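You operate a simulated robot arm through the tools that you are given. There is no shell and no other tool.

You run a simulated robot arm. Do the job below in one go: nothing can be reset, and whatever is moved stays where it is left.

JOB
Sift the flour into the blend bowl and add a level big spoon of salt.
Fine: tip the lumps into the grey tub; sieve and spoon go back.

The check looks at the end state, three seconds after you hand in, the way a careful person would. Anything else that was tipped, shoved, dropped, spilled or broken makes it a failure.

ROBOT AND FRAMES
A 7-joint arm with a two-finger parallel gripper, fixed in place. Base frame: the origin is on the floor under the middle of its stand, x ahead of it, y to its left, z up; the work surface is at about z = 0.9. Readings come in m, degrees, newtons and seconds.
It reaches about 1.479 m from its shoulder. Its first joint turns from -166.0 to 166.0 degrees. Payload 4.4 kg.
The tool frame sits at the grasp point between the pads (the TCP): z along the fingers, y along the line on which they close. The tips reach 0.023 m beyond it. Largest opening 0.094 m; finger width 0.038, thickness 0.01; the body of the gripper, 0.054 by 0.096 m, starts 0.039 m behind the TCP.
Orientation is told as [roll, pitch, yaw] about the base's x, y, z axes, in that order, counted from this pose: with the fingers straight down and closing along the base's y, the tool's x points along the base's -x, its y along +y and its z along -z.

CONTROLS
- The arm moves only by the tool drive_tool. Its argument "rows" is a list of rows, each an object of numbers (a shift or turn left out is 0, a gripper value left out holds the last): "x", "y", "z": the shift along the base's x, y, z in cm; "ax", "ay", "az": the turn, a rotation vector about the base's x, y, z in degrees; "grip": the gripper command, from -1 (fully open) to 1 (shut), values between in proportion. In form: [{"x": .., "y": .., "z": .., "ax": .., "ay": .., "az": .., "grip": ..}, ...]. A call has 1 to 20 rows; each row is the pose to reach, as a shift and turn from the pose commanded when the call began. A row lasts 0.2 s, in which the tool goes at most 0.05 m and 8.6 degrees; a call with a longer step from one row to the next is refused whole, and so is a gripper value outside its range. A pose out of reach is approached as far as the arm can. The call stops where the force on the tool passes 40 N (or 10 N more than at its start, if that is more) or the arm is blocked; 0.2 s more then pass. Each finger travels about 0.072 m/s and halts on what it meets, pressing with about 36 N; the grip force reading is that of the motor and also rises with nothing between the fingers. The clock runs only during rows and for 0.2 s after the last one: add rows that repeat a pose to give the fingers time. The reply holds the time, the measured pose of the TCP, the force on the tool along the base axes, the opening and the grip force, in the units named above and with some noise, with the torque about the TCP (base axes, N m) and any sound that the robot's microphone picked up.
- Cameras (640 x 400 px; columns grow to the right, rows downward): "scene" is fixed at [0.0489, 0.499, 1.641]; the picture's right is [-0.47, -0.88, 0.00], its down [-0.62, 0.33, -0.71] and it looks along [0.62, -0.34, -0.71] (base axes); focal length 340 px, centre (320, 200). "wrist" rides on the gripper at [0.086, 0.016, -0.074] in the tool frame; the picture's right is [-0.18, 0.98, 0.00], its down [-0.58, -0.11, -0.81] and it looks along [-0.79, -0.15, 0.59] (tool axes); focal length 243 px, centre (320, 200).
- grab_frame(camera): a new picture of that camera. It takes no simulated time.
- measure_at(camera, pixels): for up to 12 pixels [column, row] of the newest picture of that camera ("zoom" is the newest enlarged one), the place [x, y, z] in the base frame of the surface seen there, good to about 0.003 m. It takes no simulated time.
- close_up(camera, box): a new picture of the part [left, top, right, bottom] of that camera's present view, enlarged. It takes no simulated time.
- close_job(): hands the job in; it is judged then, once.

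Leave the gripper open and the arm clear of the work at the hand-in unless told otherwise.

The tools are called by a JSON object that holds its "op" and its "data". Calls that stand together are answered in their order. drive_tool: Moves the arm, as the interface text tells. Its arguments: {"type":"object","properties":{"rows":{"type":"array","items":{"type":"object","properties":{"x":{"type":"number"},"y":{"type":"number"},"z":{"type":"number"},"ax":{"type":"number"},"ay":{"type":"number"},"az":{"type":"number"},"grip":{"type":"number"}}}}},"required":["rows"]} The other tools are called the same way: grab_frame (camera) takes a picture; measure_at (camera, pixels) gives the place of the surface under pixels of a picture; close_up (camera, box) takes an enlarged picture of a part of a camera's view; close_job () hands the job in.

At the start:

```text
clock: 0.0
tool_pos: [0.5313, 0.3286, 1.26]
tool_rot: [0.0, 0.1, 0.0]
wrist_force: [-0.4, 0.1, 0.7]
moment: [-0.02, -0.01, 0.0]
grip_width: 0.0939
gripper_force: 0.1
```

scene: 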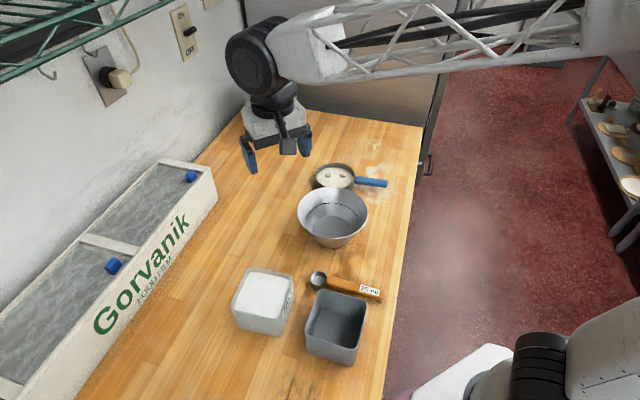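
wrist: 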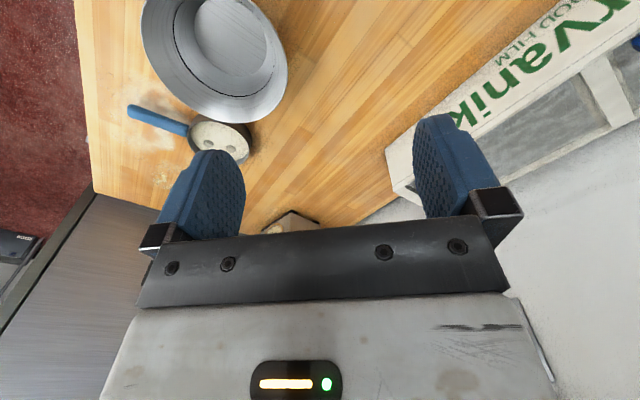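

I can see a sieve with flour (around scene px 335,177), the metal bowl (333,217), a tub of white stuff (262,300), a spoon labelled (345,287) and a grey tub (337,327). I'll take enlarged views to identify everything.

{"op": "close_up", "data": {"camera": "scene", "box": [280, 140, 420, 260]}}

{"op": "close_up", "data": {"camera": "scene", "box": [220, 250, 400, 370]}}

{"op": "grab_frame", "data": {"camera": "wrist"}}

```text
3.33 times, centred on (350, 200) of scene
```

zoom: 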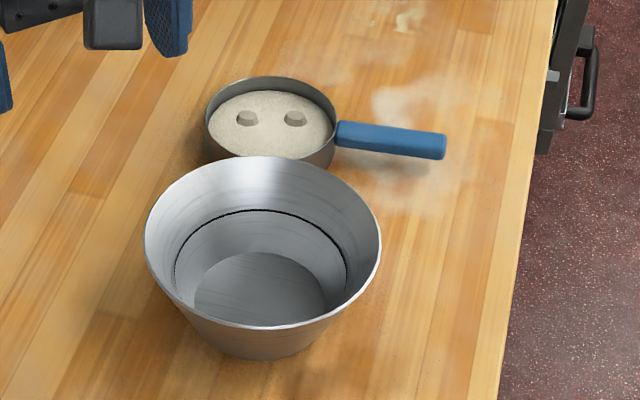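

```text
3.33 times, centred on (310, 310) of scene
```

zoom: 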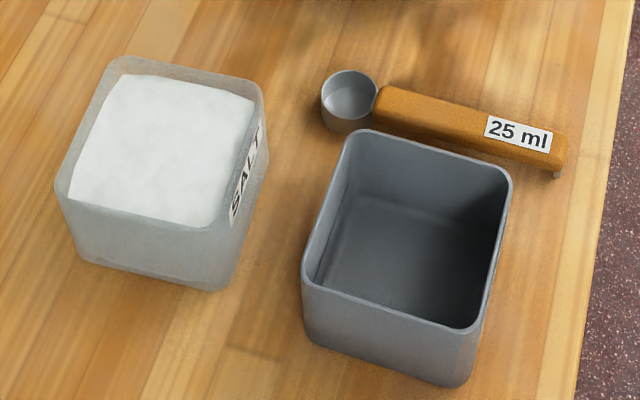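

```text
taken
```

wrist: 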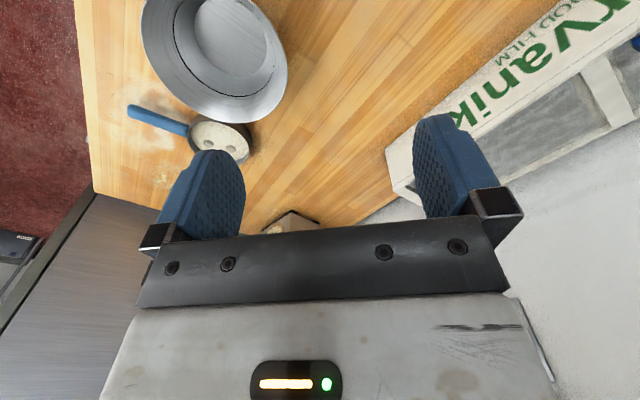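

I'll zoom in further on the spoon and its handle end, and on the sieve.

{"op": "close_up", "data": {"camera": "scene", "box": [304, 262, 388, 314]}}

{"op": "measure_at", "data": {"camera": "zoom", "pixels": [[110, 110], [60, 140], [150, 140], [110, 160], [190, 150], [300, 170], [430, 210], [560, 255], [585, 285], [590, 310], [300, 250], [100, 235]]}}

{"op": "close_up", "data": {"camera": "scene", "box": [310, 150, 400, 206]}}

{"op": "measure_at", "data": {"camera": "zoom", "pixels": [[180, 110], [30, 170], [110, 105], [195, 165], [110, 190], [160, 165], [90, 165], [240, 200], [320, 215], [400, 220], [545, 235], [450, 245]]}}

```text
7.62 times, centred on (346, 288) of scene
```

zoom: 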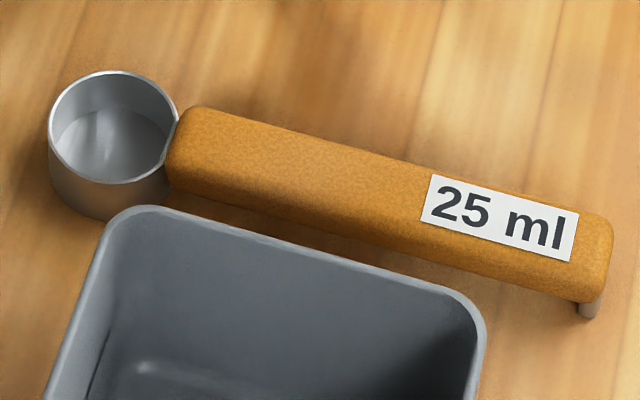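

```text
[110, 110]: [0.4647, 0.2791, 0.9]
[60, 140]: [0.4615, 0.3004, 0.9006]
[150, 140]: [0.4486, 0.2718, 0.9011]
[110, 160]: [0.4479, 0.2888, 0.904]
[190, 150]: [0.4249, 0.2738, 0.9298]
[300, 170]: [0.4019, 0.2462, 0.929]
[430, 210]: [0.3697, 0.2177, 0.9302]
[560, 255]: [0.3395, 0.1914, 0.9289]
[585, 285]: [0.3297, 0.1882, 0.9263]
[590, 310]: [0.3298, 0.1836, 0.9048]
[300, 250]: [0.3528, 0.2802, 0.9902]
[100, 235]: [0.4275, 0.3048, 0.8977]
```

```text
7.11 times, centred on (355, 178) of scene
```

zoom: 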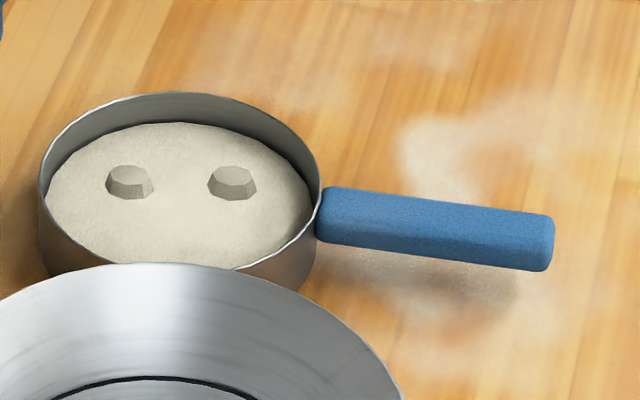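

```text
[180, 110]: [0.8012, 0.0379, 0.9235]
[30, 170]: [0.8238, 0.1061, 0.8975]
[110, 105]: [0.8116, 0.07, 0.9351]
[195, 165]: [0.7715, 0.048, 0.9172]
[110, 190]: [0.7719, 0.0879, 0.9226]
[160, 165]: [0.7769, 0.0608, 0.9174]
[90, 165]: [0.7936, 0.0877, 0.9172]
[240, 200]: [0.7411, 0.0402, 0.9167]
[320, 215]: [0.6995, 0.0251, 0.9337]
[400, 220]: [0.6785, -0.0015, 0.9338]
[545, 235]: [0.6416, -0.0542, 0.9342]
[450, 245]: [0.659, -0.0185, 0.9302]
```

Next I'm measuring the bowl, salt tub and grey tub geometry from the scene camera.

{"op": "close_up", "data": {"camera": "scene", "box": [284, 178, 384, 254]}}

{"op": "measure_at", "data": {"camera": "zoom", "pixels": [[88, 150], [310, 62], [530, 150], [535, 200], [350, 365], [120, 270], [315, 260], [310, 165], [150, 200], [480, 200], [300, 420], [318, 300]]}}

{"op": "close_up", "data": {"camera": "scene", "box": [225, 260, 305, 345]}}

{"op": "close_up", "data": {"camera": "scene", "box": [295, 280, 385, 370]}}

```text
5.26 times, centred on (334, 216) of scene
```

zoom: 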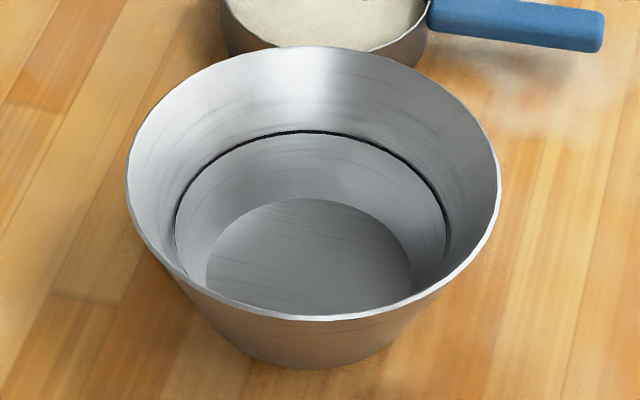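

```text
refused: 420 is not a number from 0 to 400
```

```text
4.71 times, centred on (265, 302) of scene
```

zoom: 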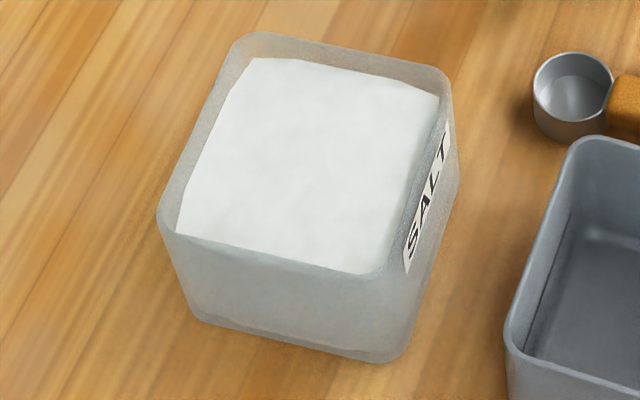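

```text
4.44 times, centred on (340, 325) of scene
```

zoom: 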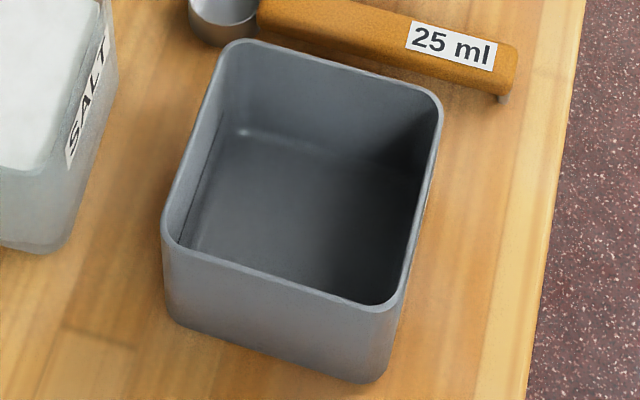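

I'll read the grey tub's rim and inside from this zoom, then the other parts from full-frame pixels of the scene camera.

{"op": "measure_at", "data": {"camera": "zoom", "pixels": [[240, 42], [433, 100], [388, 306], [168, 238], [300, 190], [335, 75], [280, 272], [420, 200], [205, 140], [230, 25], [500, 60], [265, 12]]}}

{"op": "close_up", "data": {"camera": "scene", "box": [225, 260, 305, 345]}}

{"op": "measure_at", "data": {"camera": "zoom", "pixels": [[255, 36], [445, 80], [380, 280], [165, 210], [310, 160], [260, 80], [420, 110], [350, 250], [200, 210], [405, 360], [575, 57], [570, 90]]}}

{"op": "close_up", "data": {"camera": "scene", "box": [284, 178, 384, 254]}}

{"op": "measure_at", "data": {"camera": "zoom", "pixels": [[131, 165], [312, 49], [495, 170], [320, 317], [155, 255], [315, 250], [310, 133], [180, 215], [445, 215], [300, 365], [310, 200], [435, 290]]}}

```text
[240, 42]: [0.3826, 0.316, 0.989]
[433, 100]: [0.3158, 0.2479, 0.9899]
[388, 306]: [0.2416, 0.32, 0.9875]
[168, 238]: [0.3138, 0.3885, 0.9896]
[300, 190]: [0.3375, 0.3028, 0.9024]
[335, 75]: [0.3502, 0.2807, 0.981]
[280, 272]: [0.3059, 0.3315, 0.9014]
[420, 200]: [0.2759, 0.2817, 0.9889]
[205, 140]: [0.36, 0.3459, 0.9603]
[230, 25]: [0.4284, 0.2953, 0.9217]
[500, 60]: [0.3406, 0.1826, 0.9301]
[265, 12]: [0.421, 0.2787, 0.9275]
```

```text
4.71 times, centred on (265, 302) of scene
```

zoom: 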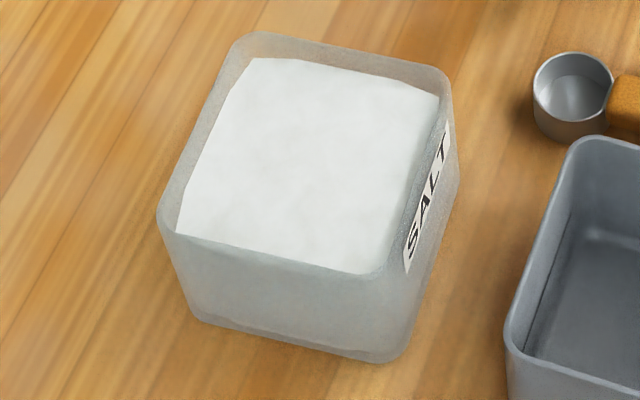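

```text
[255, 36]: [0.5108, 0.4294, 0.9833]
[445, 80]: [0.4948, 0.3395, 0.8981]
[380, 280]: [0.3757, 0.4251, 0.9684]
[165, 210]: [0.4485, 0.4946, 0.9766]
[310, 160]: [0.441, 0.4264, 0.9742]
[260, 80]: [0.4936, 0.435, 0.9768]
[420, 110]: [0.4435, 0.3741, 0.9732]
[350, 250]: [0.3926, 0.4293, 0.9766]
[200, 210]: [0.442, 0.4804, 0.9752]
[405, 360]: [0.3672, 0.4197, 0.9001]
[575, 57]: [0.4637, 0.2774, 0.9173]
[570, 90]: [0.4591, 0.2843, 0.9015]
```

```text
5.26 times, centred on (334, 216) of scene
```

zoom: 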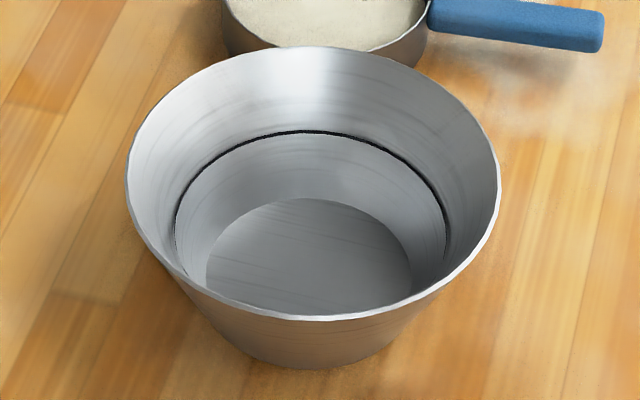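

```text
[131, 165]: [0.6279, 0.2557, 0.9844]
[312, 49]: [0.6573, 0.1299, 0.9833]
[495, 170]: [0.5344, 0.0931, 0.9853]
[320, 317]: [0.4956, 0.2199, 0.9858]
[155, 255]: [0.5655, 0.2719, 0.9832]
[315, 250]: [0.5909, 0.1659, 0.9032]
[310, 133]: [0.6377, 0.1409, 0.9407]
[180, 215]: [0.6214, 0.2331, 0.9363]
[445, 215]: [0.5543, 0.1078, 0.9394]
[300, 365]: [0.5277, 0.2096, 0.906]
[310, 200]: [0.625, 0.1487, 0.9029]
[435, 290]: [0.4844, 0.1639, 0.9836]
```

The bowl centre is about (0.577, 0.176) with its rim at z≈0.985. Before touching anything I'll check the rest of the room for other spoons or tubs: the film box at left, and the object in the wrist view near (290,220).

{"op": "close_up", "data": {"camera": "wrist", "box": [90, 60, 350, 240]}}

{"op": "close_up", "data": {"camera": "scene", "box": [0, 150, 240, 300]}}

{"op": "close_up", "data": {"camera": "scene", "box": [540, 60, 640, 240]}}

```text
2.22 times, centred on (220, 150) of wrist
```

zoom: 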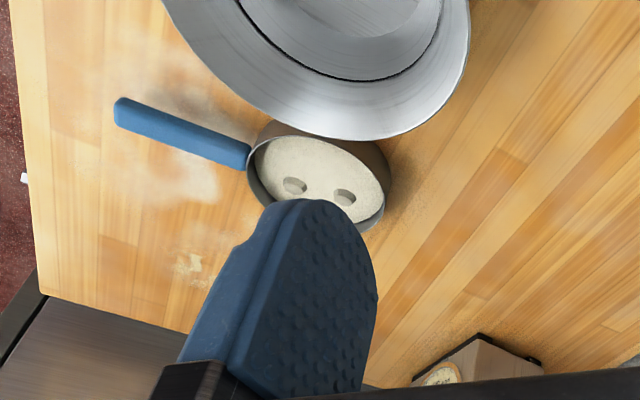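

```text
2.67 times, centred on (120, 225) of scene
```

zoom: 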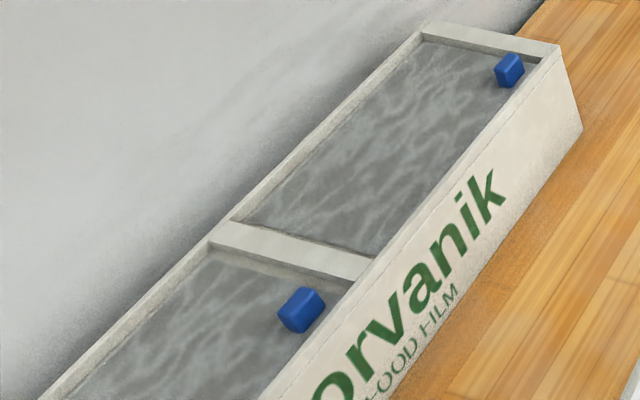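

```text
2.22 times, centred on (590, 150) of scene
```

zoom: 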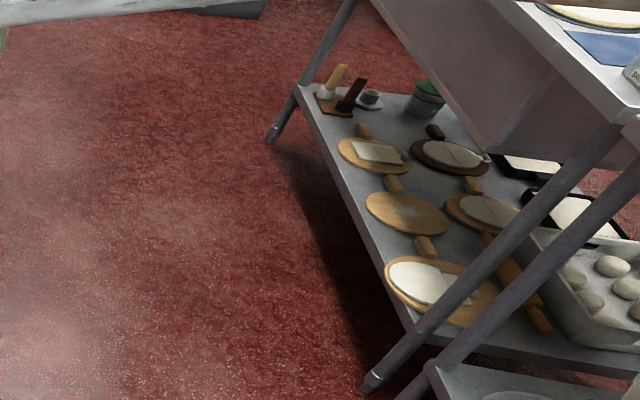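

The far-room items look like background. I'll measure the object at wrist px (290,222) and some sieve rim points from the wrist view to cross-check.

{"op": "grab_frame", "data": {"camera": "wrist"}}

{"op": "measure_at", "data": {"camera": "wrist", "pixels": [[290, 216], [300, 228], [275, 228], [318, 221], [132, 106], [188, 130], [160, 118], [210, 122], [250, 140], [222, 140], [192, 133], [300, 180]]}}

{"op": "close_up", "data": {"camera": "wrist", "box": [120, 90, 270, 180]}}

```text
taken
```

wrist: 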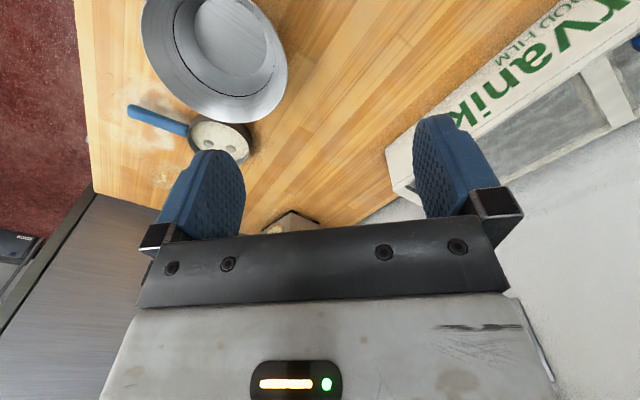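

```text
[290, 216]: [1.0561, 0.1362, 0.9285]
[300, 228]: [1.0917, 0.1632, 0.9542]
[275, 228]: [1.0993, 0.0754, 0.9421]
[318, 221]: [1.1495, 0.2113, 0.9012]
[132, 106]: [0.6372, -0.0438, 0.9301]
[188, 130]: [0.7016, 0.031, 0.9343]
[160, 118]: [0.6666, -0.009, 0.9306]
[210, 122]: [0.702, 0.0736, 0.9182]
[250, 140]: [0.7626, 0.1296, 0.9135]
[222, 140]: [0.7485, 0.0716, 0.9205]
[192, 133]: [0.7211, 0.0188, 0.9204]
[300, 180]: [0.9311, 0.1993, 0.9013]
```

```text
4.27 times, centred on (195, 135) of wrist
```

zoom: 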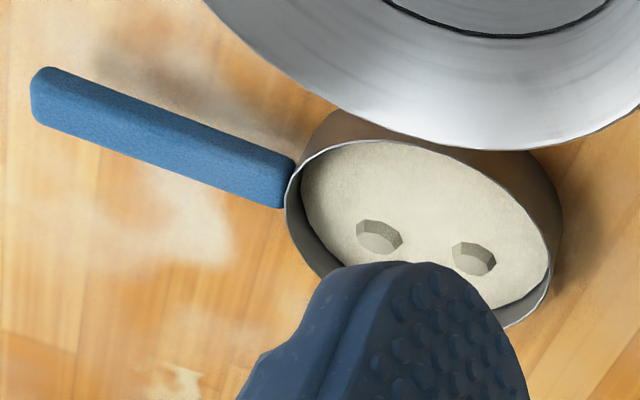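

A small box stands at the far end of the table, around (1.08, 0.13). I'll move the tool gently over towards the sieve handle at height 1.12 with yaw ≈53°, so the fingers will close across the handle and the wrist camera looks at the sieve.

{"op": "drive_tool", "data": {"rows": [{"x": 0.9, "y": -3.5, "z": -1.4, "az": 5.3, "grip": -1}, {"x": 1.8, "y": -7, "z": -2.8, "az": 10.6}, {"x": 2.7, "y": -10.5, "z": -4.2, "az": 15.9}, {"x": 3.6, "y": -14, "z": -5.6, "az": 21.2}, {"x": 4.5, "y": -17.5, "z": -7, "az": 26.5}, {"x": 5.4, "y": -21, "z": -8.4, "az": 31.8}, {"x": 6.3, "y": -24.5, "z": -9.8, "az": 37.1}, {"x": 7.2, "y": -28, "z": -11.2, "az": 42.4}, {"x": 8.1, "y": -31.5, "z": -12.6, "az": 47.7}, {"x": 9.0, "y": -35, "z": -14, "az": 53.0}, {"x": 9.0, "y": -35, "z": -14, "az": 53.0}]}}

{"op": "grab_frame", "data": {"camera": "wrist"}}

{"op": "grab_frame", "data": {"camera": "scene"}}

```text
clock: 2.4
tool_pos: [0.6227, -0.0212, 1.1206]
tool_rot: [0.0, 0.0, 53.0]
wrist_force: [-0.2, -0.3, -0.5]
moment: [0.0, -0.01, 0.02]
grip_width: 0.0941
gripper_force: 0.1
```

```text
taken
```

wrist: 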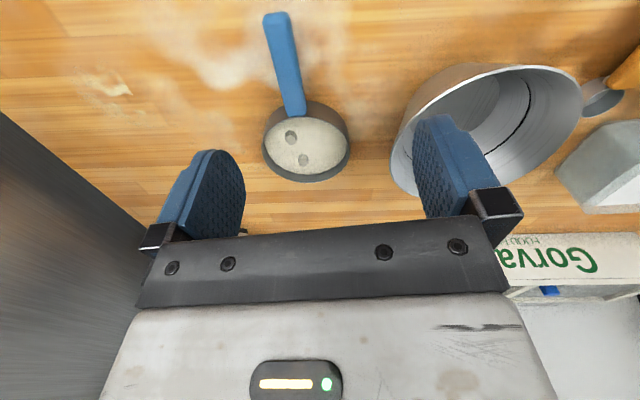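

```text
taken
```

scene: 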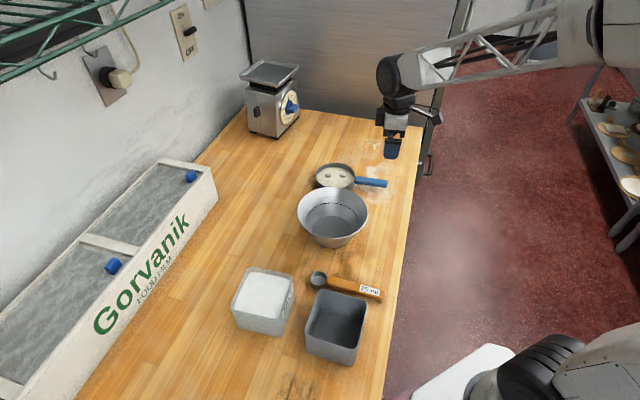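

The hidden item is just a scale at the far end. Now I'll zoom on the sieve and handle from the wrist camera and measure them precisely.

{"op": "close_up", "data": {"camera": "wrist", "box": [230, 0, 390, 200]}}

{"op": "close_up", "data": {"camera": "wrist", "box": [240, 90, 370, 190]}}

{"op": "measure_at", "data": {"camera": "zoom", "pixels": [[120, 190], [200, 90], [330, 60], [540, 190], [480, 330], [320, 385], [150, 310], [260, 180], [300, 180], [325, 280], [380, 180], [300, 330]]}}

{"op": "close_up", "data": {"camera": "wrist", "box": [240, 5, 340, 125]}}

```text
2.00 times, centred on (310, 100) of wrist
```

zoom: 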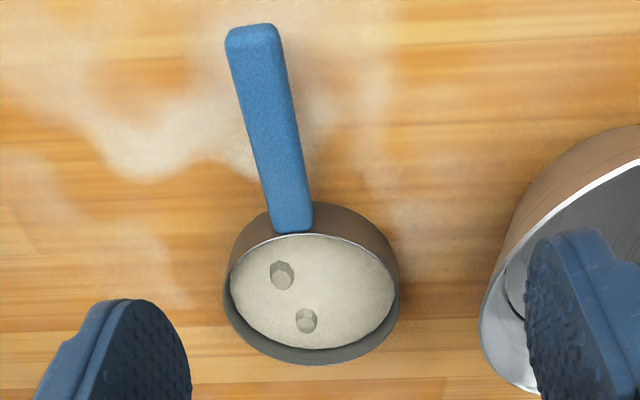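

```text
4.00 times, centred on (305, 140) of wrist
```

zoom: 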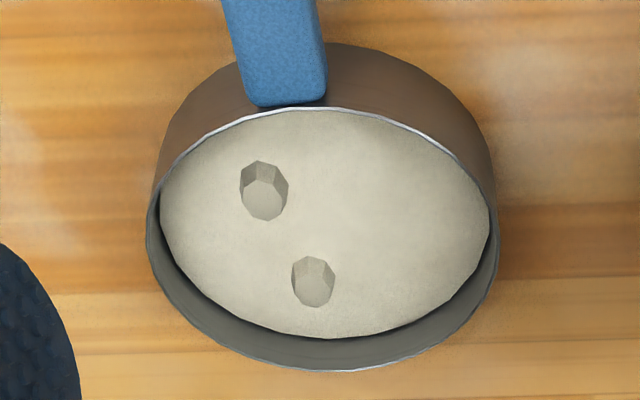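

```text
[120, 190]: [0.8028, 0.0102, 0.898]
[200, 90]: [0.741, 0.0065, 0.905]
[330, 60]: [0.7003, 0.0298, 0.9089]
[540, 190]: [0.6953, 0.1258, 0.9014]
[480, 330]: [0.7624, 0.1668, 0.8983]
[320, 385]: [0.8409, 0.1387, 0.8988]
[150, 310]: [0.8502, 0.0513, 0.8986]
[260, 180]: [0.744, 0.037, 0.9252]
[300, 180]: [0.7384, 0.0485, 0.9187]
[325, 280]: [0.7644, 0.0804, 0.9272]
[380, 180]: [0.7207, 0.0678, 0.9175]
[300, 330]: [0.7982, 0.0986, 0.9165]
```

```text
3.33 times, centred on (290, 65) of wrist
```

zoom: 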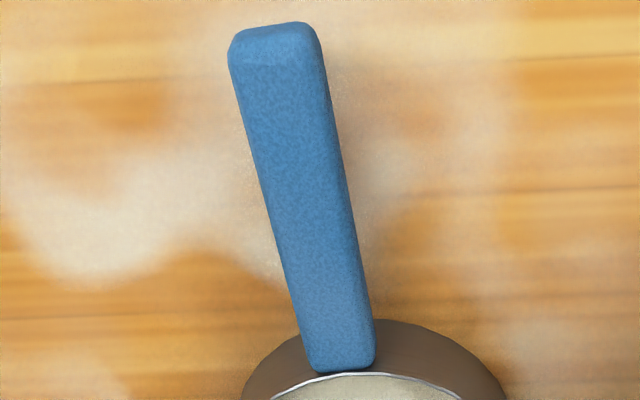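

Measuring the handle's edges and the sieve's metal rim in these zooms.

{"op": "measure_at", "data": {"camera": "zoom", "pixels": [[238, 60], [305, 50], [275, 70], [290, 150], [270, 180], [325, 180], [305, 240], [340, 240], [300, 290], [345, 290], [330, 350], [320, 365]]}}

{"op": "close_up", "data": {"camera": "wrist", "box": [240, 90, 370, 190]}}

{"op": "measure_at", "data": {"camera": "zoom", "pixels": [[151, 225], [200, 135], [300, 107], [440, 140], [494, 240], [450, 320], [340, 368], [220, 335], [490, 200], [158, 190], [280, 100], [265, 195]]}}

```text
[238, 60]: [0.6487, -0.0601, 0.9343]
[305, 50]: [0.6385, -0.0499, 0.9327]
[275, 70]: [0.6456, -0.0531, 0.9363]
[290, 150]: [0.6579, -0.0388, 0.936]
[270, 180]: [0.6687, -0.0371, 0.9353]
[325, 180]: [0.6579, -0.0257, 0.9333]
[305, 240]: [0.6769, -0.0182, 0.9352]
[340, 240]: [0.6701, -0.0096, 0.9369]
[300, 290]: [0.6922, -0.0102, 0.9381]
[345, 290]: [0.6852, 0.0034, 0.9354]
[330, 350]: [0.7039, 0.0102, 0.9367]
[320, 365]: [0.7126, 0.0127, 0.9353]
```

```text
4.00 times, centred on (305, 140) of wrist
```

zoom: 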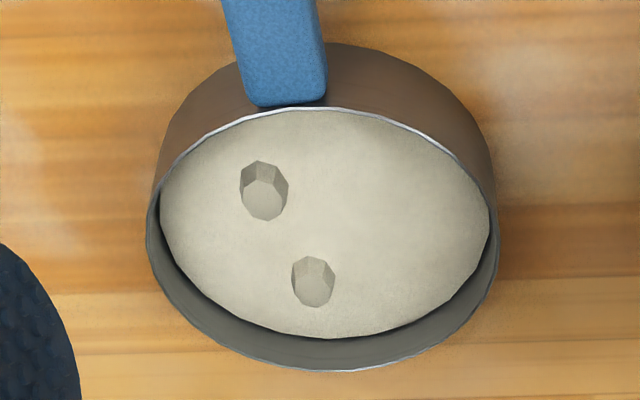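

```text
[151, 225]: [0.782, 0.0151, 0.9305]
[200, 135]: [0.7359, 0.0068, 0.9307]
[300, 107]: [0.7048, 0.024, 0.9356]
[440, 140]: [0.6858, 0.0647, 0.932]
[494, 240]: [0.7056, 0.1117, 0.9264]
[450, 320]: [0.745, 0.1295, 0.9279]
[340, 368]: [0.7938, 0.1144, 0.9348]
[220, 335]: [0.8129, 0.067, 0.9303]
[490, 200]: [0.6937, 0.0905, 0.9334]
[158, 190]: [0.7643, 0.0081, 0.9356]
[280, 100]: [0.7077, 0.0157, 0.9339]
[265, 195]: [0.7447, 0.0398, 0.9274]
```

The sieve centre is about (0.749, 0.068) with radius 0.063. Its handle runs at azimuth ≈49° and its top is at z≈0.9355. Before picking anything up, I'll test with the empty gripper whether the arm can reach the tipping attitude above the grey tub. The first step is to swing to yaw −45° at a safe height.

{"op": "drive_tool", "data": {"rows": [{"x": -1.86, "y": 2.09, "z": 1.08, "az": -8.17}, {"x": -3.71, "y": 4.19, "z": 2.17, "az": -16.33}, {"x": -5.57, "y": 6.28, "z": 3.25, "az": -24.5}, {"x": -7.42, "y": 8.37, "z": 4.33, "az": -32.67}, {"x": -9.28, "y": 10.47, "z": 5.42, "az": -40.83}, {"x": -11.14, "y": 12.56, "z": 6.5, "az": -49}, {"x": -12.99, "y": 14.65, "z": 7.58, "az": -57.17}, {"x": -14.85, "y": 16.75, "z": 8.67, "az": -65.33}, {"x": -16.7, "y": 18.84, "z": 9.75, "az": -73.5}, {"x": -18.56, "y": 20.93, "z": 10.83, "az": -81.67}, {"x": -20.41, "y": 23.03, "z": 11.92, "az": -89.83}, {"x": -22.27, "y": 25.12, "z": 13, "az": -98}, {"x": -22.27, "y": 25.12, "z": 13, "az": -98}]}}

```text
clock: 5.2
tool_pos: [0.3989, 0.2302, 1.2504]
tool_rot: [-0.1, 0.0, -45.0]
wrist_force: [-0.4, -0.6, 0.6]
moment: [0.01, -0.01, -0.01]
grip_width: 0.0938
gripper_force: 0.0
```

The arm got there. Now I'll test the 95° tip about the axis (0.707, 0.707, 0) with the empty gripper, ending near (0.356, 0.276, 1.16).

{"op": "drive_tool", "data": {"rows": [{"x": -0.36, "y": 0.38, "z": -0.75, "ax": 5.6, "ay": 5.6}, {"x": -0.72, "y": 0.77, "z": -1.5, "ax": 11.2, "ay": 11.2}, {"x": -1.08, "y": 1.15, "z": -2.25, "ax": 16.8, "ay": 16.8}, {"x": -1.43, "y": 1.53, "z": -3.0, "ax": 22.4, "ay": 22.4}, {"x": -1.79, "y": 1.92, "z": -3.75, "ax": 28, "ay": 28}, {"x": -2.15, "y": 2.3, "z": -4.5, "ax": 33.6, "ay": 33.6}, {"x": -2.5, "y": 2.68, "z": -5.25, "ax": 39.2, "ay": 39.2}, {"x": -2.87, "y": 3.07, "z": -6.0, "ax": 44.8, "ay": 44.8}, {"x": -3.23, "y": 3.45, "z": -6.75, "ax": 50.4, "ay": 50.4}, {"x": -3.58, "y": 3.83, "z": -7.5, "ax": 56, "ay": 56}, {"x": -3.94, "y": 4.22, "z": -8.25, "ax": 61.6, "ay": 61.6}, {"x": -4.3, "y": 4.6, "z": -9.0, "ax": 67.2, "ay": 67.2}, {"x": -4.3, "y": 4.6, "z": -9.0, "ax": 67.2, "ay": 67.2}]}}

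{"op": "grab_frame", "data": {"camera": "scene"}}

{"op": "grab_frame", "data": {"camera": "wrist"}}

```text
clock: 8.0
tool_pos: [0.3565, 0.2765, 1.1603]
tool_rot: [179.6, 84.8, 134.6]
wrist_force: [0.6, -0.4, -0.3]
moment: [0.0, 0.0, 0.01]
grip_width: 0.0941
gripper_force: 0.1
```

```text
taken
```

scene: 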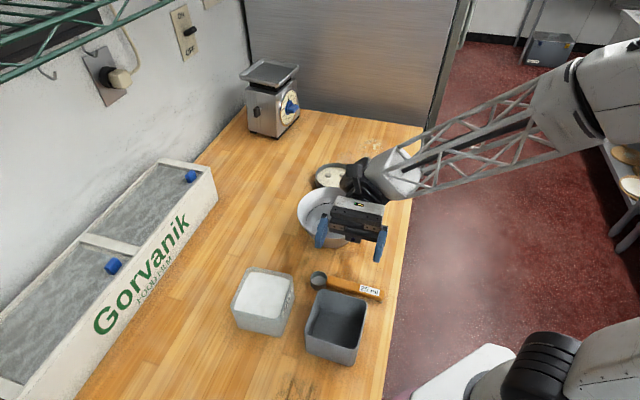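

```text
taken
```

wrist: 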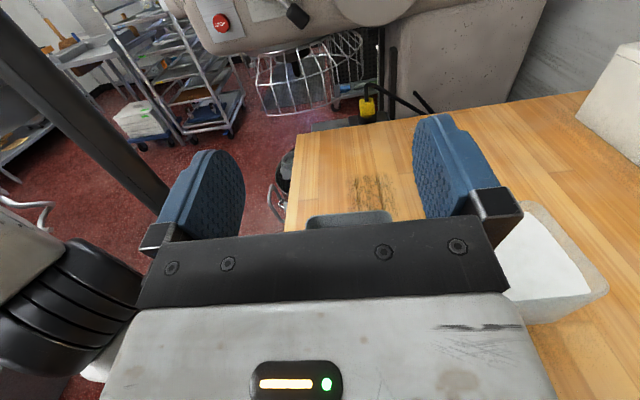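

That was easily reached. I'll test 25° more (120° in total), so I know whether a plain vertical grip would allow a full tip.

{"op": "drive_tool", "data": {"rows": [{"ax": 4.4, "ay": 4.4}, {"ax": 8.8, "ay": 8.8}, {"ax": 13.2, "ay": 13.2}, {"ax": 17.7, "ay": 17.7}, {"ax": 17.7, "ay": 17.7}]}}

{"op": "grab_frame", "data": {"camera": "scene"}}

```text
clock: 9.2
tool_pos: [0.3545, 0.2825, 1.1613]
tool_rot: [178.6, 77.4, 133.4]
wrist_force: [-0.3, -0.6, 1.1]
moment: [-0.02, -0.01, 0.02]
grip_width: 0.0939
gripper_force: 0.1
out of reach, approached as far as the arm can: row 2, 3, 4, 5
```

```text
taken
```

scene: 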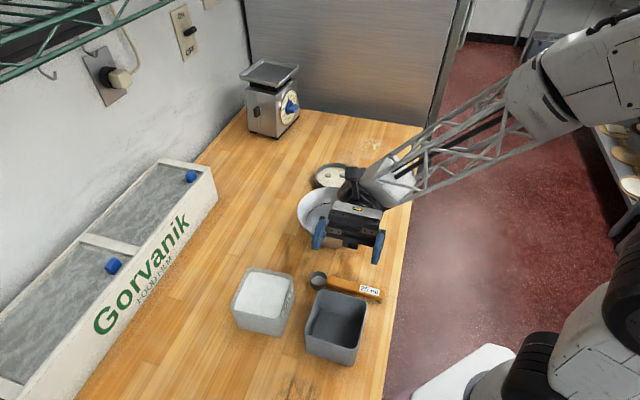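

The limit here is about 102° of tool tilt. If I grip the sieve handle with the tool already leaning back about 22°, the sieve can still be tipped past 120°, so that's my plan. Now I'll undo the test tilt.

{"op": "drive_tool", "data": {"rows": [{"ax": -5.66, "ay": -5.66, "z": 0.5}, {"ax": -11.32, "ay": -11.32, "z": 1}, {"ax": -16.98, "ay": -16.98, "z": 1.5}, {"ax": -22.64, "ay": -22.64, "z": 2}, {"ax": -28.3, "ay": -28.3, "z": 2.5}, {"ax": -33.96, "ay": -33.96, "z": 3}, {"ax": -39.62, "ay": -39.62, "z": 3.5}, {"ax": -45.28, "ay": -45.28, "z": 4}, {"ax": -50.94, "ay": -50.94, "z": 4.5}, {"ax": -56.6, "ay": -56.6, "z": 5}, {"ax": -62.26, "ay": -62.26, "z": 5.5}, {"ax": -67.92, "ay": -67.92, "z": 6}, {"ax": -73.58, "ay": -73.58, "z": 6.5}, {"ax": -79.24, "ay": -79.24, "z": 7}, {"ax": -84.9, "ay": -84.9, "z": 7.5}, {"ax": -84.9, "ay": -84.9, "z": 7.5}]}}

```text
clock: 12.6
tool_pos: [0.3547, 0.2824, 1.236]
tool_rot: [0.1, -17.6, -44.5]
wrist_force: [0.2, -0.6, -0.1]
moment: [0.0, -0.01, 0.02]
grip_width: 0.0942
gripper_force: 0.1
```

The tool now leans 17.6° in the useful direction, with the fingers pointing forward and down. I'll swing back over the sieve handle to yaw ≈49° with the fingers open, stopping 12 cm above it.

{"op": "drive_tool", "data": {"rows": [{"x": 2.74, "y": -2.44, "z": -1.55, "az": 7.79}, {"x": 5.48, "y": -4.88, "z": -3.1, "az": 15.58}, {"x": 8.22, "y": -7.32, "z": -4.65, "az": 23.37}, {"x": 10.97, "y": -9.77, "z": -6.2, "az": 31.17}, {"x": 13.71, "y": -12.2, "z": -7.75, "az": 38.96}, {"x": 16.45, "y": -14.65, "z": -9.3, "az": 46.75}, {"x": 19.19, "y": -17.1, "z": -10.85, "az": 54.54}, {"x": 21.93, "y": -19.5, "z": -12.4, "az": 62.33}, {"x": 24.67, "y": -21.97, "z": -13.95, "az": 70.12}, {"x": 27.42, "y": -24.4, "z": -15.5, "az": 77.9}, {"x": 30.16, "y": -26.85, "z": -17.05, "az": 85.7}, {"x": 32.9, "y": -29.3, "z": -18.6, "az": 93.5}, {"x": 32.9, "y": -29.3, "z": -18.6, "az": 93.5}]}}

{"op": "grab_frame", "data": {"camera": "wrist"}}

```text
clock: 15.4
tool_pos: [0.6821, -0.0115, 1.0505]
tool_rot: [0.0, -17.5, 48.9]
wrist_force: [1.1, 1.0, -0.2]
moment: [-0.01, -0.04, 0.0]
grip_width: 0.094
gripper_force: 0.0
```

```text
taken
```

wrist: 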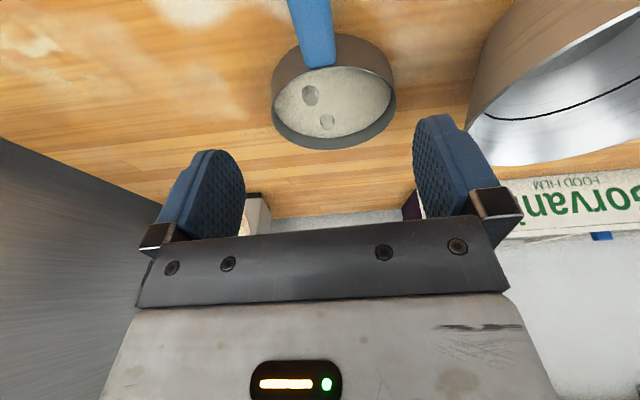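

The handle is centred between the fingers, within about 2 mm by the ray calculation. I'll lean the tool to 22° and descend slowly to z≈0.945 with the fingers open.

{"op": "drive_tool", "data": {"rows": [{"x": 0.03, "y": 0.02, "z": -1.5, "ax": 0.85, "ay": -0.74}, {"x": 0.06, "y": 0.04, "z": -3.0, "ax": 1.7, "ay": -1.48}, {"x": 0.1, "y": 0.08, "z": -4.5, "ax": 2.55, "ay": -2.2}, {"x": 0.13, "y": 0.1, "z": -6.0, "ax": 3.4, "ay": -2.95}, {"x": 0.15, "y": 0.1, "z": -7.5, "ax": 3.4, "ay": -2.95}, {"x": 0.15, "y": 0.1, "z": -9.0, "ax": 3.4, "ay": -2.95}, {"x": 0.15, "y": 0.1, "z": -10.0, "ax": 3.4, "ay": -2.95}, {"x": 0.15, "y": 0.1, "z": -10.5, "ax": 3.4, "ay": -2.95}, {"x": 0.15, "y": 0.1, "z": -10.5, "ax": 3.4, "ay": -2.95}]}}

{"op": "grab_frame", "data": {"camera": "wrist"}}

{"op": "grab_frame", "data": {"camera": "scene"}}

```text
clock: 17.4
tool_pos: [0.6846, -0.01, 0.9444]
tool_rot: [0.0, -22.0, 48.9]
wrist_force: [-0.3, -0.2, -0.5]
moment: [0.02, 0.01, 0.0]
grip_width: 0.094
gripper_force: 0.0
```

```text
taken
```

wrist: 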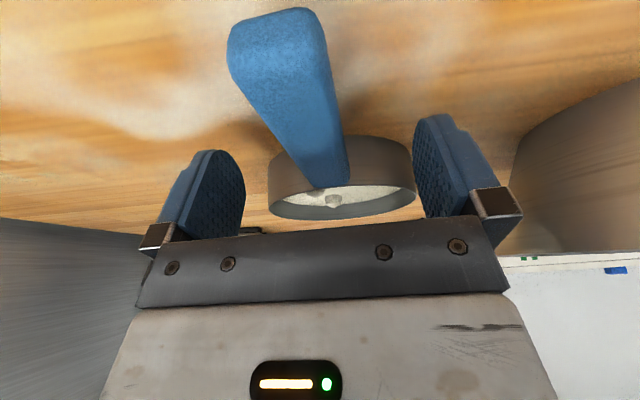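

```text
taken
```

scene: 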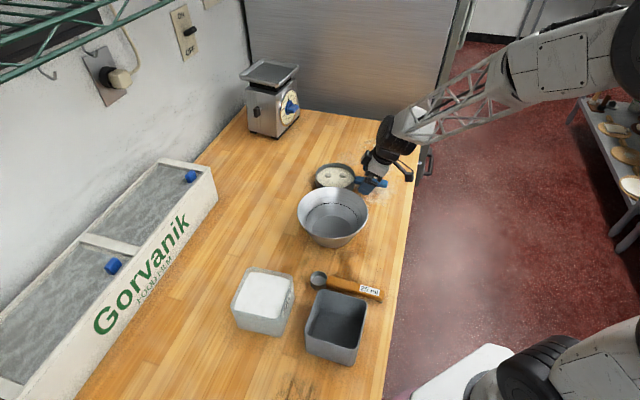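

The handle sits between the fingers. I'll measure its thickness and lateral position from this close view.

{"op": "close_up", "data": {"camera": "wrist", "box": [200, 0, 430, 240]}}

{"op": "measure_at", "data": {"camera": "wrist", "pixels": [[235, 30], [310, 15], [232, 60], [275, 45], [330, 60], [300, 100], [262, 120], [270, 130], [335, 100], [340, 150], [318, 180], [330, 185]]}}

```text
1.67 times, centred on (315, 120) of wrist
```

zoom: 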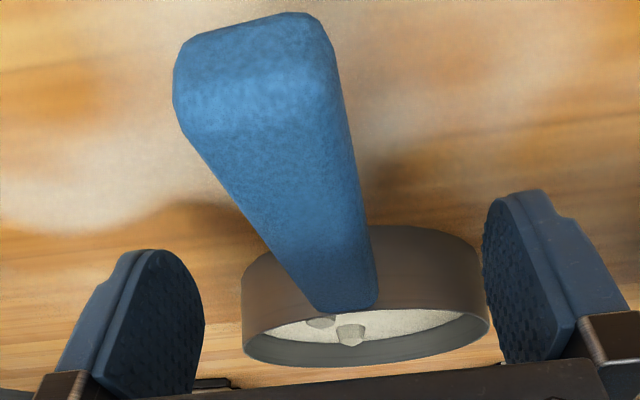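

```text
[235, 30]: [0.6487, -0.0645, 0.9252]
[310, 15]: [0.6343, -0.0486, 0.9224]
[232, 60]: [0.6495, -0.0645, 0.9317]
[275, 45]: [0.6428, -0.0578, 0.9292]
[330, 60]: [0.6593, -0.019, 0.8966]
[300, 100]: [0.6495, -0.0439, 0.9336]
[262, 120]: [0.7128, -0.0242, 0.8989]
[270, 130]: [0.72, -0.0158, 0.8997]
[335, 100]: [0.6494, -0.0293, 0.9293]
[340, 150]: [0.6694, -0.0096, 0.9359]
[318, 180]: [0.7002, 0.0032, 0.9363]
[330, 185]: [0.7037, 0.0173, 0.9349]
```

The handle spans roughly z 0.918–0.936. I'll lower the TCP to z≈0.931 and close the fingers slowly.

{"op": "drive_tool", "data": {"rows": [{"z": -0.6}, {"z": -1.2}, {"z": -1.35}, {"z": -1.35, "grip": -0.3}, {"z": -1.35, "grip": 0.1}, {"z": -1.35, "grip": 0.3}, {"z": -1.35, "grip": 0.5}, {"z": -1.35, "grip": 0.7}, {"z": -1.35, "grip": 1}, {"z": -1.35, "grip": 1}, {"z": -1.35, "grip": 1}]}}

{"op": "grab_frame", "data": {"camera": "wrist"}}

```text
clock: 19.8
tool_pos: [0.6859, -0.0095, 0.9311]
tool_rot: [0.0, -22.0, 48.9]
wrist_force: [0.3, 0.4, 0.9]
moment: [-0.08, 0.0, -0.03]
grip_width: 0.0256
gripper_force: 36.4
```

```text
taken
```

wrist: 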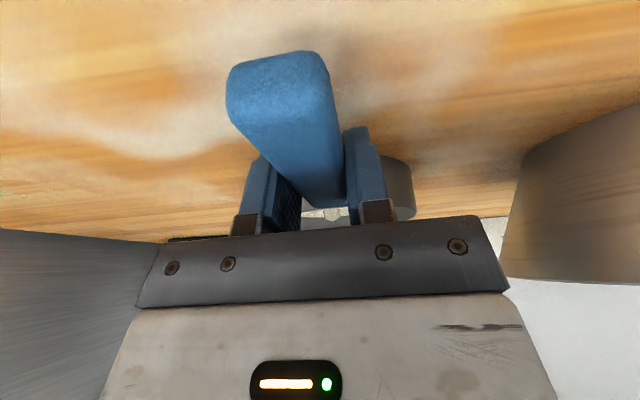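

The grip is firm (width 0.0256, 36 N). I'll lift very gently by 3 cm and check for sag or spill.

{"op": "drive_tool", "data": {"rows": [{"z": 0.15, "grip": 1}, {"z": 0.4}, {"z": 0.8}, {"z": 1.3}, {"z": 1.8}, {"z": 2.3}, {"z": 2.7}, {"z": 2.9}, {"z": 3.0}, {"z": 3.0}]}}

{"op": "close_up", "data": {"camera": "scene", "box": [290, 140, 410, 215]}}

{"op": "grab_frame", "data": {"camera": "wrist"}}

```text
clock: 22.0
tool_pos: [0.6848, -0.0109, 0.9622]
tool_rot: [0.1, -22.1, 48.9]
wrist_force: [0.1, 0.2, -1.8]
moment: [-0.12, 0.09, 0.04]
grip_width: 0.0257
gripper_force: 35.9
```

```text
5.33 times, centred on (350, 178) of scene
```

zoom: 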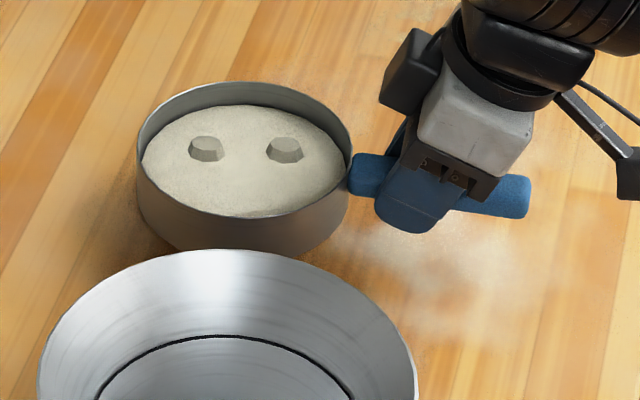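

```text
taken
```

wrist: 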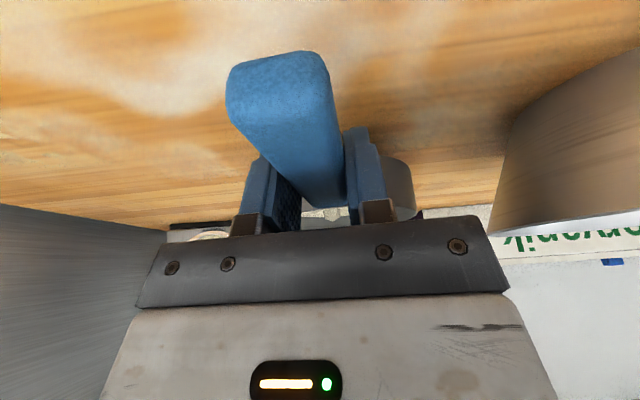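

The sieve has come up level and reads about 1.8 N. Let me check the rim heights for sag, and the table underneath for spill.

{"op": "measure_at", "data": {"camera": "zoom", "pixels": [[240, 84], [141, 150], [348, 140], [250, 216], [180, 190], [320, 190], [200, 235], [120, 230], [330, 240], [240, 170], [180, 150], [310, 170]]}}

```text
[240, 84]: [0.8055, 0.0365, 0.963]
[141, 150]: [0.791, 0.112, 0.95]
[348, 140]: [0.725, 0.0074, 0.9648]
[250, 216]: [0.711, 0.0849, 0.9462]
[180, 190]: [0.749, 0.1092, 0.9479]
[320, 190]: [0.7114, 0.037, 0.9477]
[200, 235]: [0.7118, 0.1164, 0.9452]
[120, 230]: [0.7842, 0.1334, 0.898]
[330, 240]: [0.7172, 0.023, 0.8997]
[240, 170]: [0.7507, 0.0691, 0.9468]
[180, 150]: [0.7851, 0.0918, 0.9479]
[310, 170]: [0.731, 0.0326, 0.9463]
```

The flour surface is level at z≈0.947 with no spill. I'll lift it smoothly another 8.3 cm, to TCP ≈1.045.

{"op": "drive_tool", "data": {"rows": [{"z": 0.15}, {"z": 0.45}, {"z": 0.9}, {"z": 1.5}, {"z": 2.2}, {"z": 3.0}, {"z": 3.8}, {"z": 4.6}, {"z": 5.4}, {"z": 6.1}, {"z": 6.8}, {"z": 7.4}, {"z": 7.8}, {"z": 8.1}, {"z": 8.3}, {"z": 8.3}]}}

{"op": "close_up", "data": {"camera": "scene", "box": [270, 110, 430, 230]}}

```text
clock: 25.4
tool_pos: [0.6847, -0.0099, 1.0442]
tool_rot: [0.1, -22.0, 48.9]
wrist_force: [0.7, 1.5, -1.4]
moment: [-0.11, 0.09, 0.02]
grip_width: 0.0257
gripper_force: 35.4
```

```text
3.33 times, centred on (350, 170) of scene
```

zoom: 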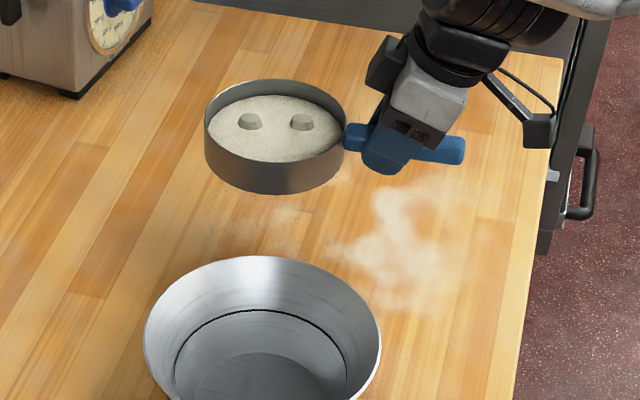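

No leakage so far. Next is a slow, smooth horizontal move of (−17.5, +11.0) cm to centre the sieve over the bowl.

{"op": "drive_tool", "data": {"rows": [{"x": -0.18, "y": 0.11}, {"x": -0.53, "y": 0.33}, {"x": -1.05, "y": 0.66}, {"x": -1.75, "y": 1.1}, {"x": -2.63, "y": 1.65}, {"x": -3.68, "y": 2.31}, {"x": -4.9, "y": 3.08}, {"x": -6.13, "y": 3.85}, {"x": -7.53, "y": 4.73}, {"x": -8.93, "y": 5.61}, {"x": -10.33, "y": 6.49}, {"x": -11.73, "y": 7.37}, {"x": -12.95, "y": 8.14}, {"x": -14.18, "y": 8.91}, {"x": -15.23, "y": 9.57}, {"x": -16.1, "y": 10.12}, {"x": -16.8, "y": 10.56}, {"x": -17.24, "y": 10.84}, {"x": -17.5, "y": 11.0}, {"x": -17.5, "y": 11.0}]}}

{"op": "grab_frame", "data": {"camera": "scene"}}

{"op": "close_up", "data": {"camera": "scene", "box": [270, 130, 430, 250]}}

```text
clock: 29.6
tool_pos: [0.5102, 0.0998, 1.043]
tool_rot: [0.0, -22.1, 49.0]
wrist_force: [0.0, 0.6, -1.2]
moment: [-0.13, 0.08, 0.0]
grip_width: 0.0257
gripper_force: 36.4
```

```text
taken
```

scene: 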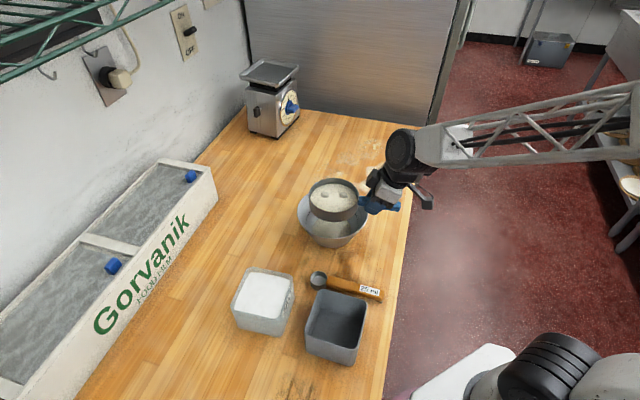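

```text
3.33 times, centred on (350, 190) of scene
```

zoom: 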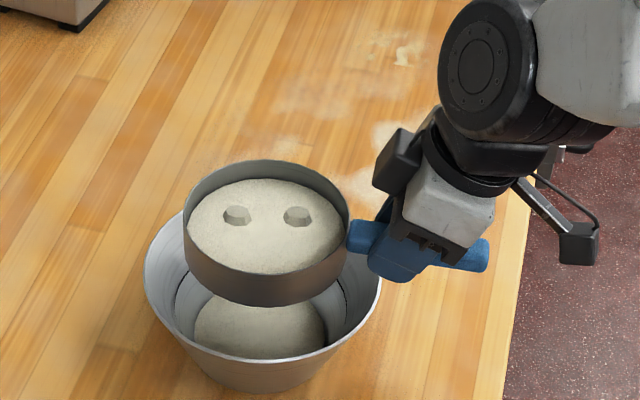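

Some flour is already in the bowl, so the sieve is passing it. I'll zoom on the table patch where the sieve stood, to check that nothing leaked on the way.

{"op": "close_up", "data": {"camera": "scene", "box": [300, 130, 400, 195]}}

{"op": "close_up", "data": {"camera": "scene", "box": [290, 165, 380, 255]}}

{"op": "measure_at", "data": {"camera": "zoom", "pixels": [[290, 350], [200, 340], [330, 340], [250, 370], [260, 150], [200, 150], [330, 200], [220, 200], [300, 120], [235, 140], [310, 145], [350, 170]]}}

{"op": "grab_frame", "data": {"camera": "wrist"}}

```text
6.15 times, centred on (350, 162) of scene
```

zoom: 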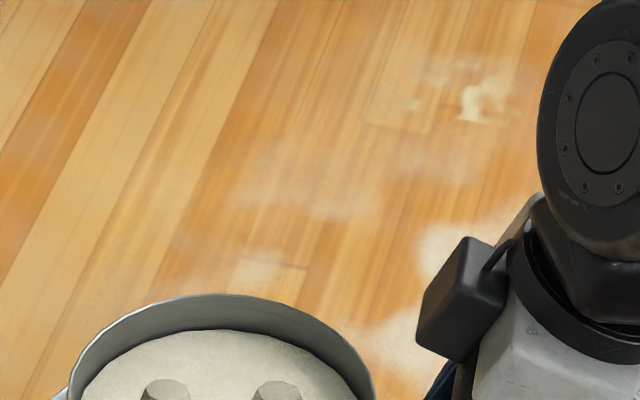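

```text
4.44 times, centred on (335, 210) of scene
```

zoom: 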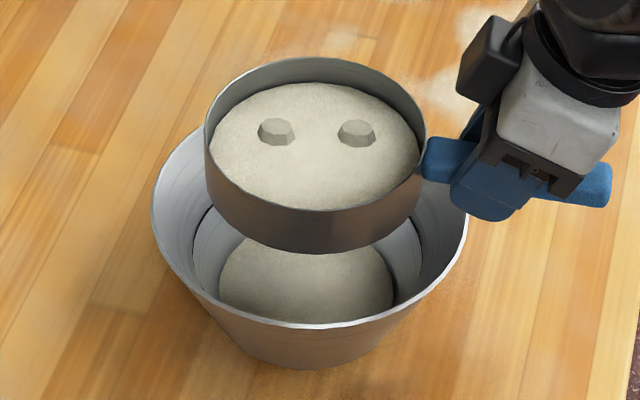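

```text
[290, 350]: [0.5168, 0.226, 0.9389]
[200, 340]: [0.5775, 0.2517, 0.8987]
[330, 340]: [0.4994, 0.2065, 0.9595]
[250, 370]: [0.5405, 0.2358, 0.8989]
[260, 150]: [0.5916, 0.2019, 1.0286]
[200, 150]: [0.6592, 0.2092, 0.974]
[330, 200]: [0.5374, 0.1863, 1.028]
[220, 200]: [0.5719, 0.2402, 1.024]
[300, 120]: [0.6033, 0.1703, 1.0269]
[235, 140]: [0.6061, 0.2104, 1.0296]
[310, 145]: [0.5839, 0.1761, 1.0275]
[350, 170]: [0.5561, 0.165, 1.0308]
```

```text
taken
```

wrist: 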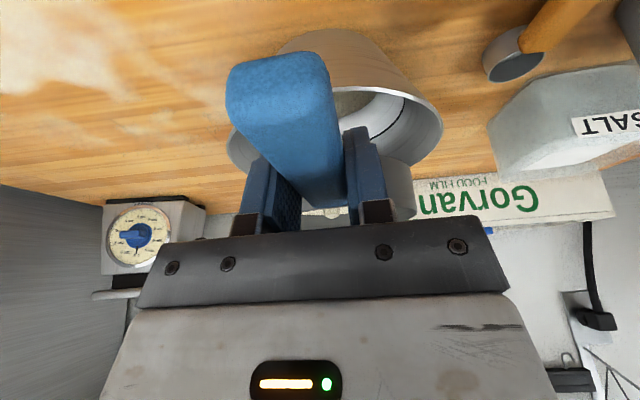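

The sieve is centred over the bowl and the flour level in it is barely changed. I'll lower it 0.8 cm and shake gently by ±1.2 cm along the handle axis, then look.

{"op": "drive_tool", "data": {"rows": [{"z": -0.4}, {"z": -0.8}, {"x": 0.4, "y": 0.45, "z": -0.8}, {"x": -0.6, "y": -0.7, "z": -0.8}, {"x": 0.79, "y": 0.91, "z": -0.8}, {"x": -0.79, "y": -0.91, "z": -0.8}, {"x": 0.79, "y": 0.91, "z": -0.8}, {"x": -0.79, "y": -0.91, "z": -0.8}, {"x": 0.79, "y": 0.91, "z": -0.8}, {"x": -0.79, "y": -0.91, "z": -0.8}, {"x": 0.4, "y": 0.45, "z": -0.8}, {"z": -0.8}, {"z": -0.8}]}}

{"op": "close_up", "data": {"camera": "scene", "box": [290, 165, 380, 255]}}

{"op": "measure_at", "data": {"camera": "zoom", "pixels": [[300, 120], [310, 170], [260, 175], [350, 170], [320, 285], [270, 290], [340, 310], [235, 280]]}}

```text
clock: 32.4
tool_pos: [0.5108, 0.0995, 1.0351]
tool_rot: [0.0, -22.0, 48.9]
wrist_force: [-0.3, 0.6, -1.6]
moment: [-0.12, 0.08, -0.01]
grip_width: 0.0258
gripper_force: 36.1
```

```text
4.44 times, centred on (335, 210) of scene
```

zoom: 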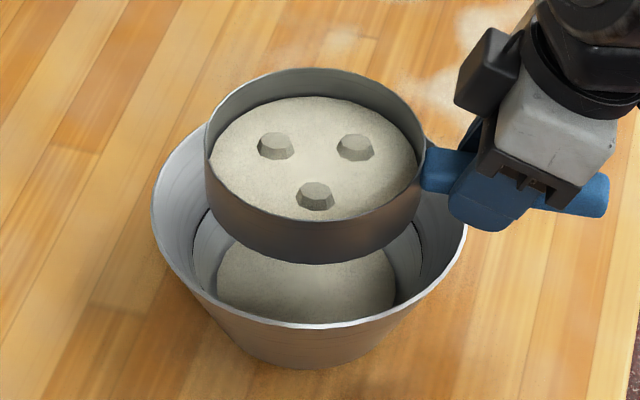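

```text
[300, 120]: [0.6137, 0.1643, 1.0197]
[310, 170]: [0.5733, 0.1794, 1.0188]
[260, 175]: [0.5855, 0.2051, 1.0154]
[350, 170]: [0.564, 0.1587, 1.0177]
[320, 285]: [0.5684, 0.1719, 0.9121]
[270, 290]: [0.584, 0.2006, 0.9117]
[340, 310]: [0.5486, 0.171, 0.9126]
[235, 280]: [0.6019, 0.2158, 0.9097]
```

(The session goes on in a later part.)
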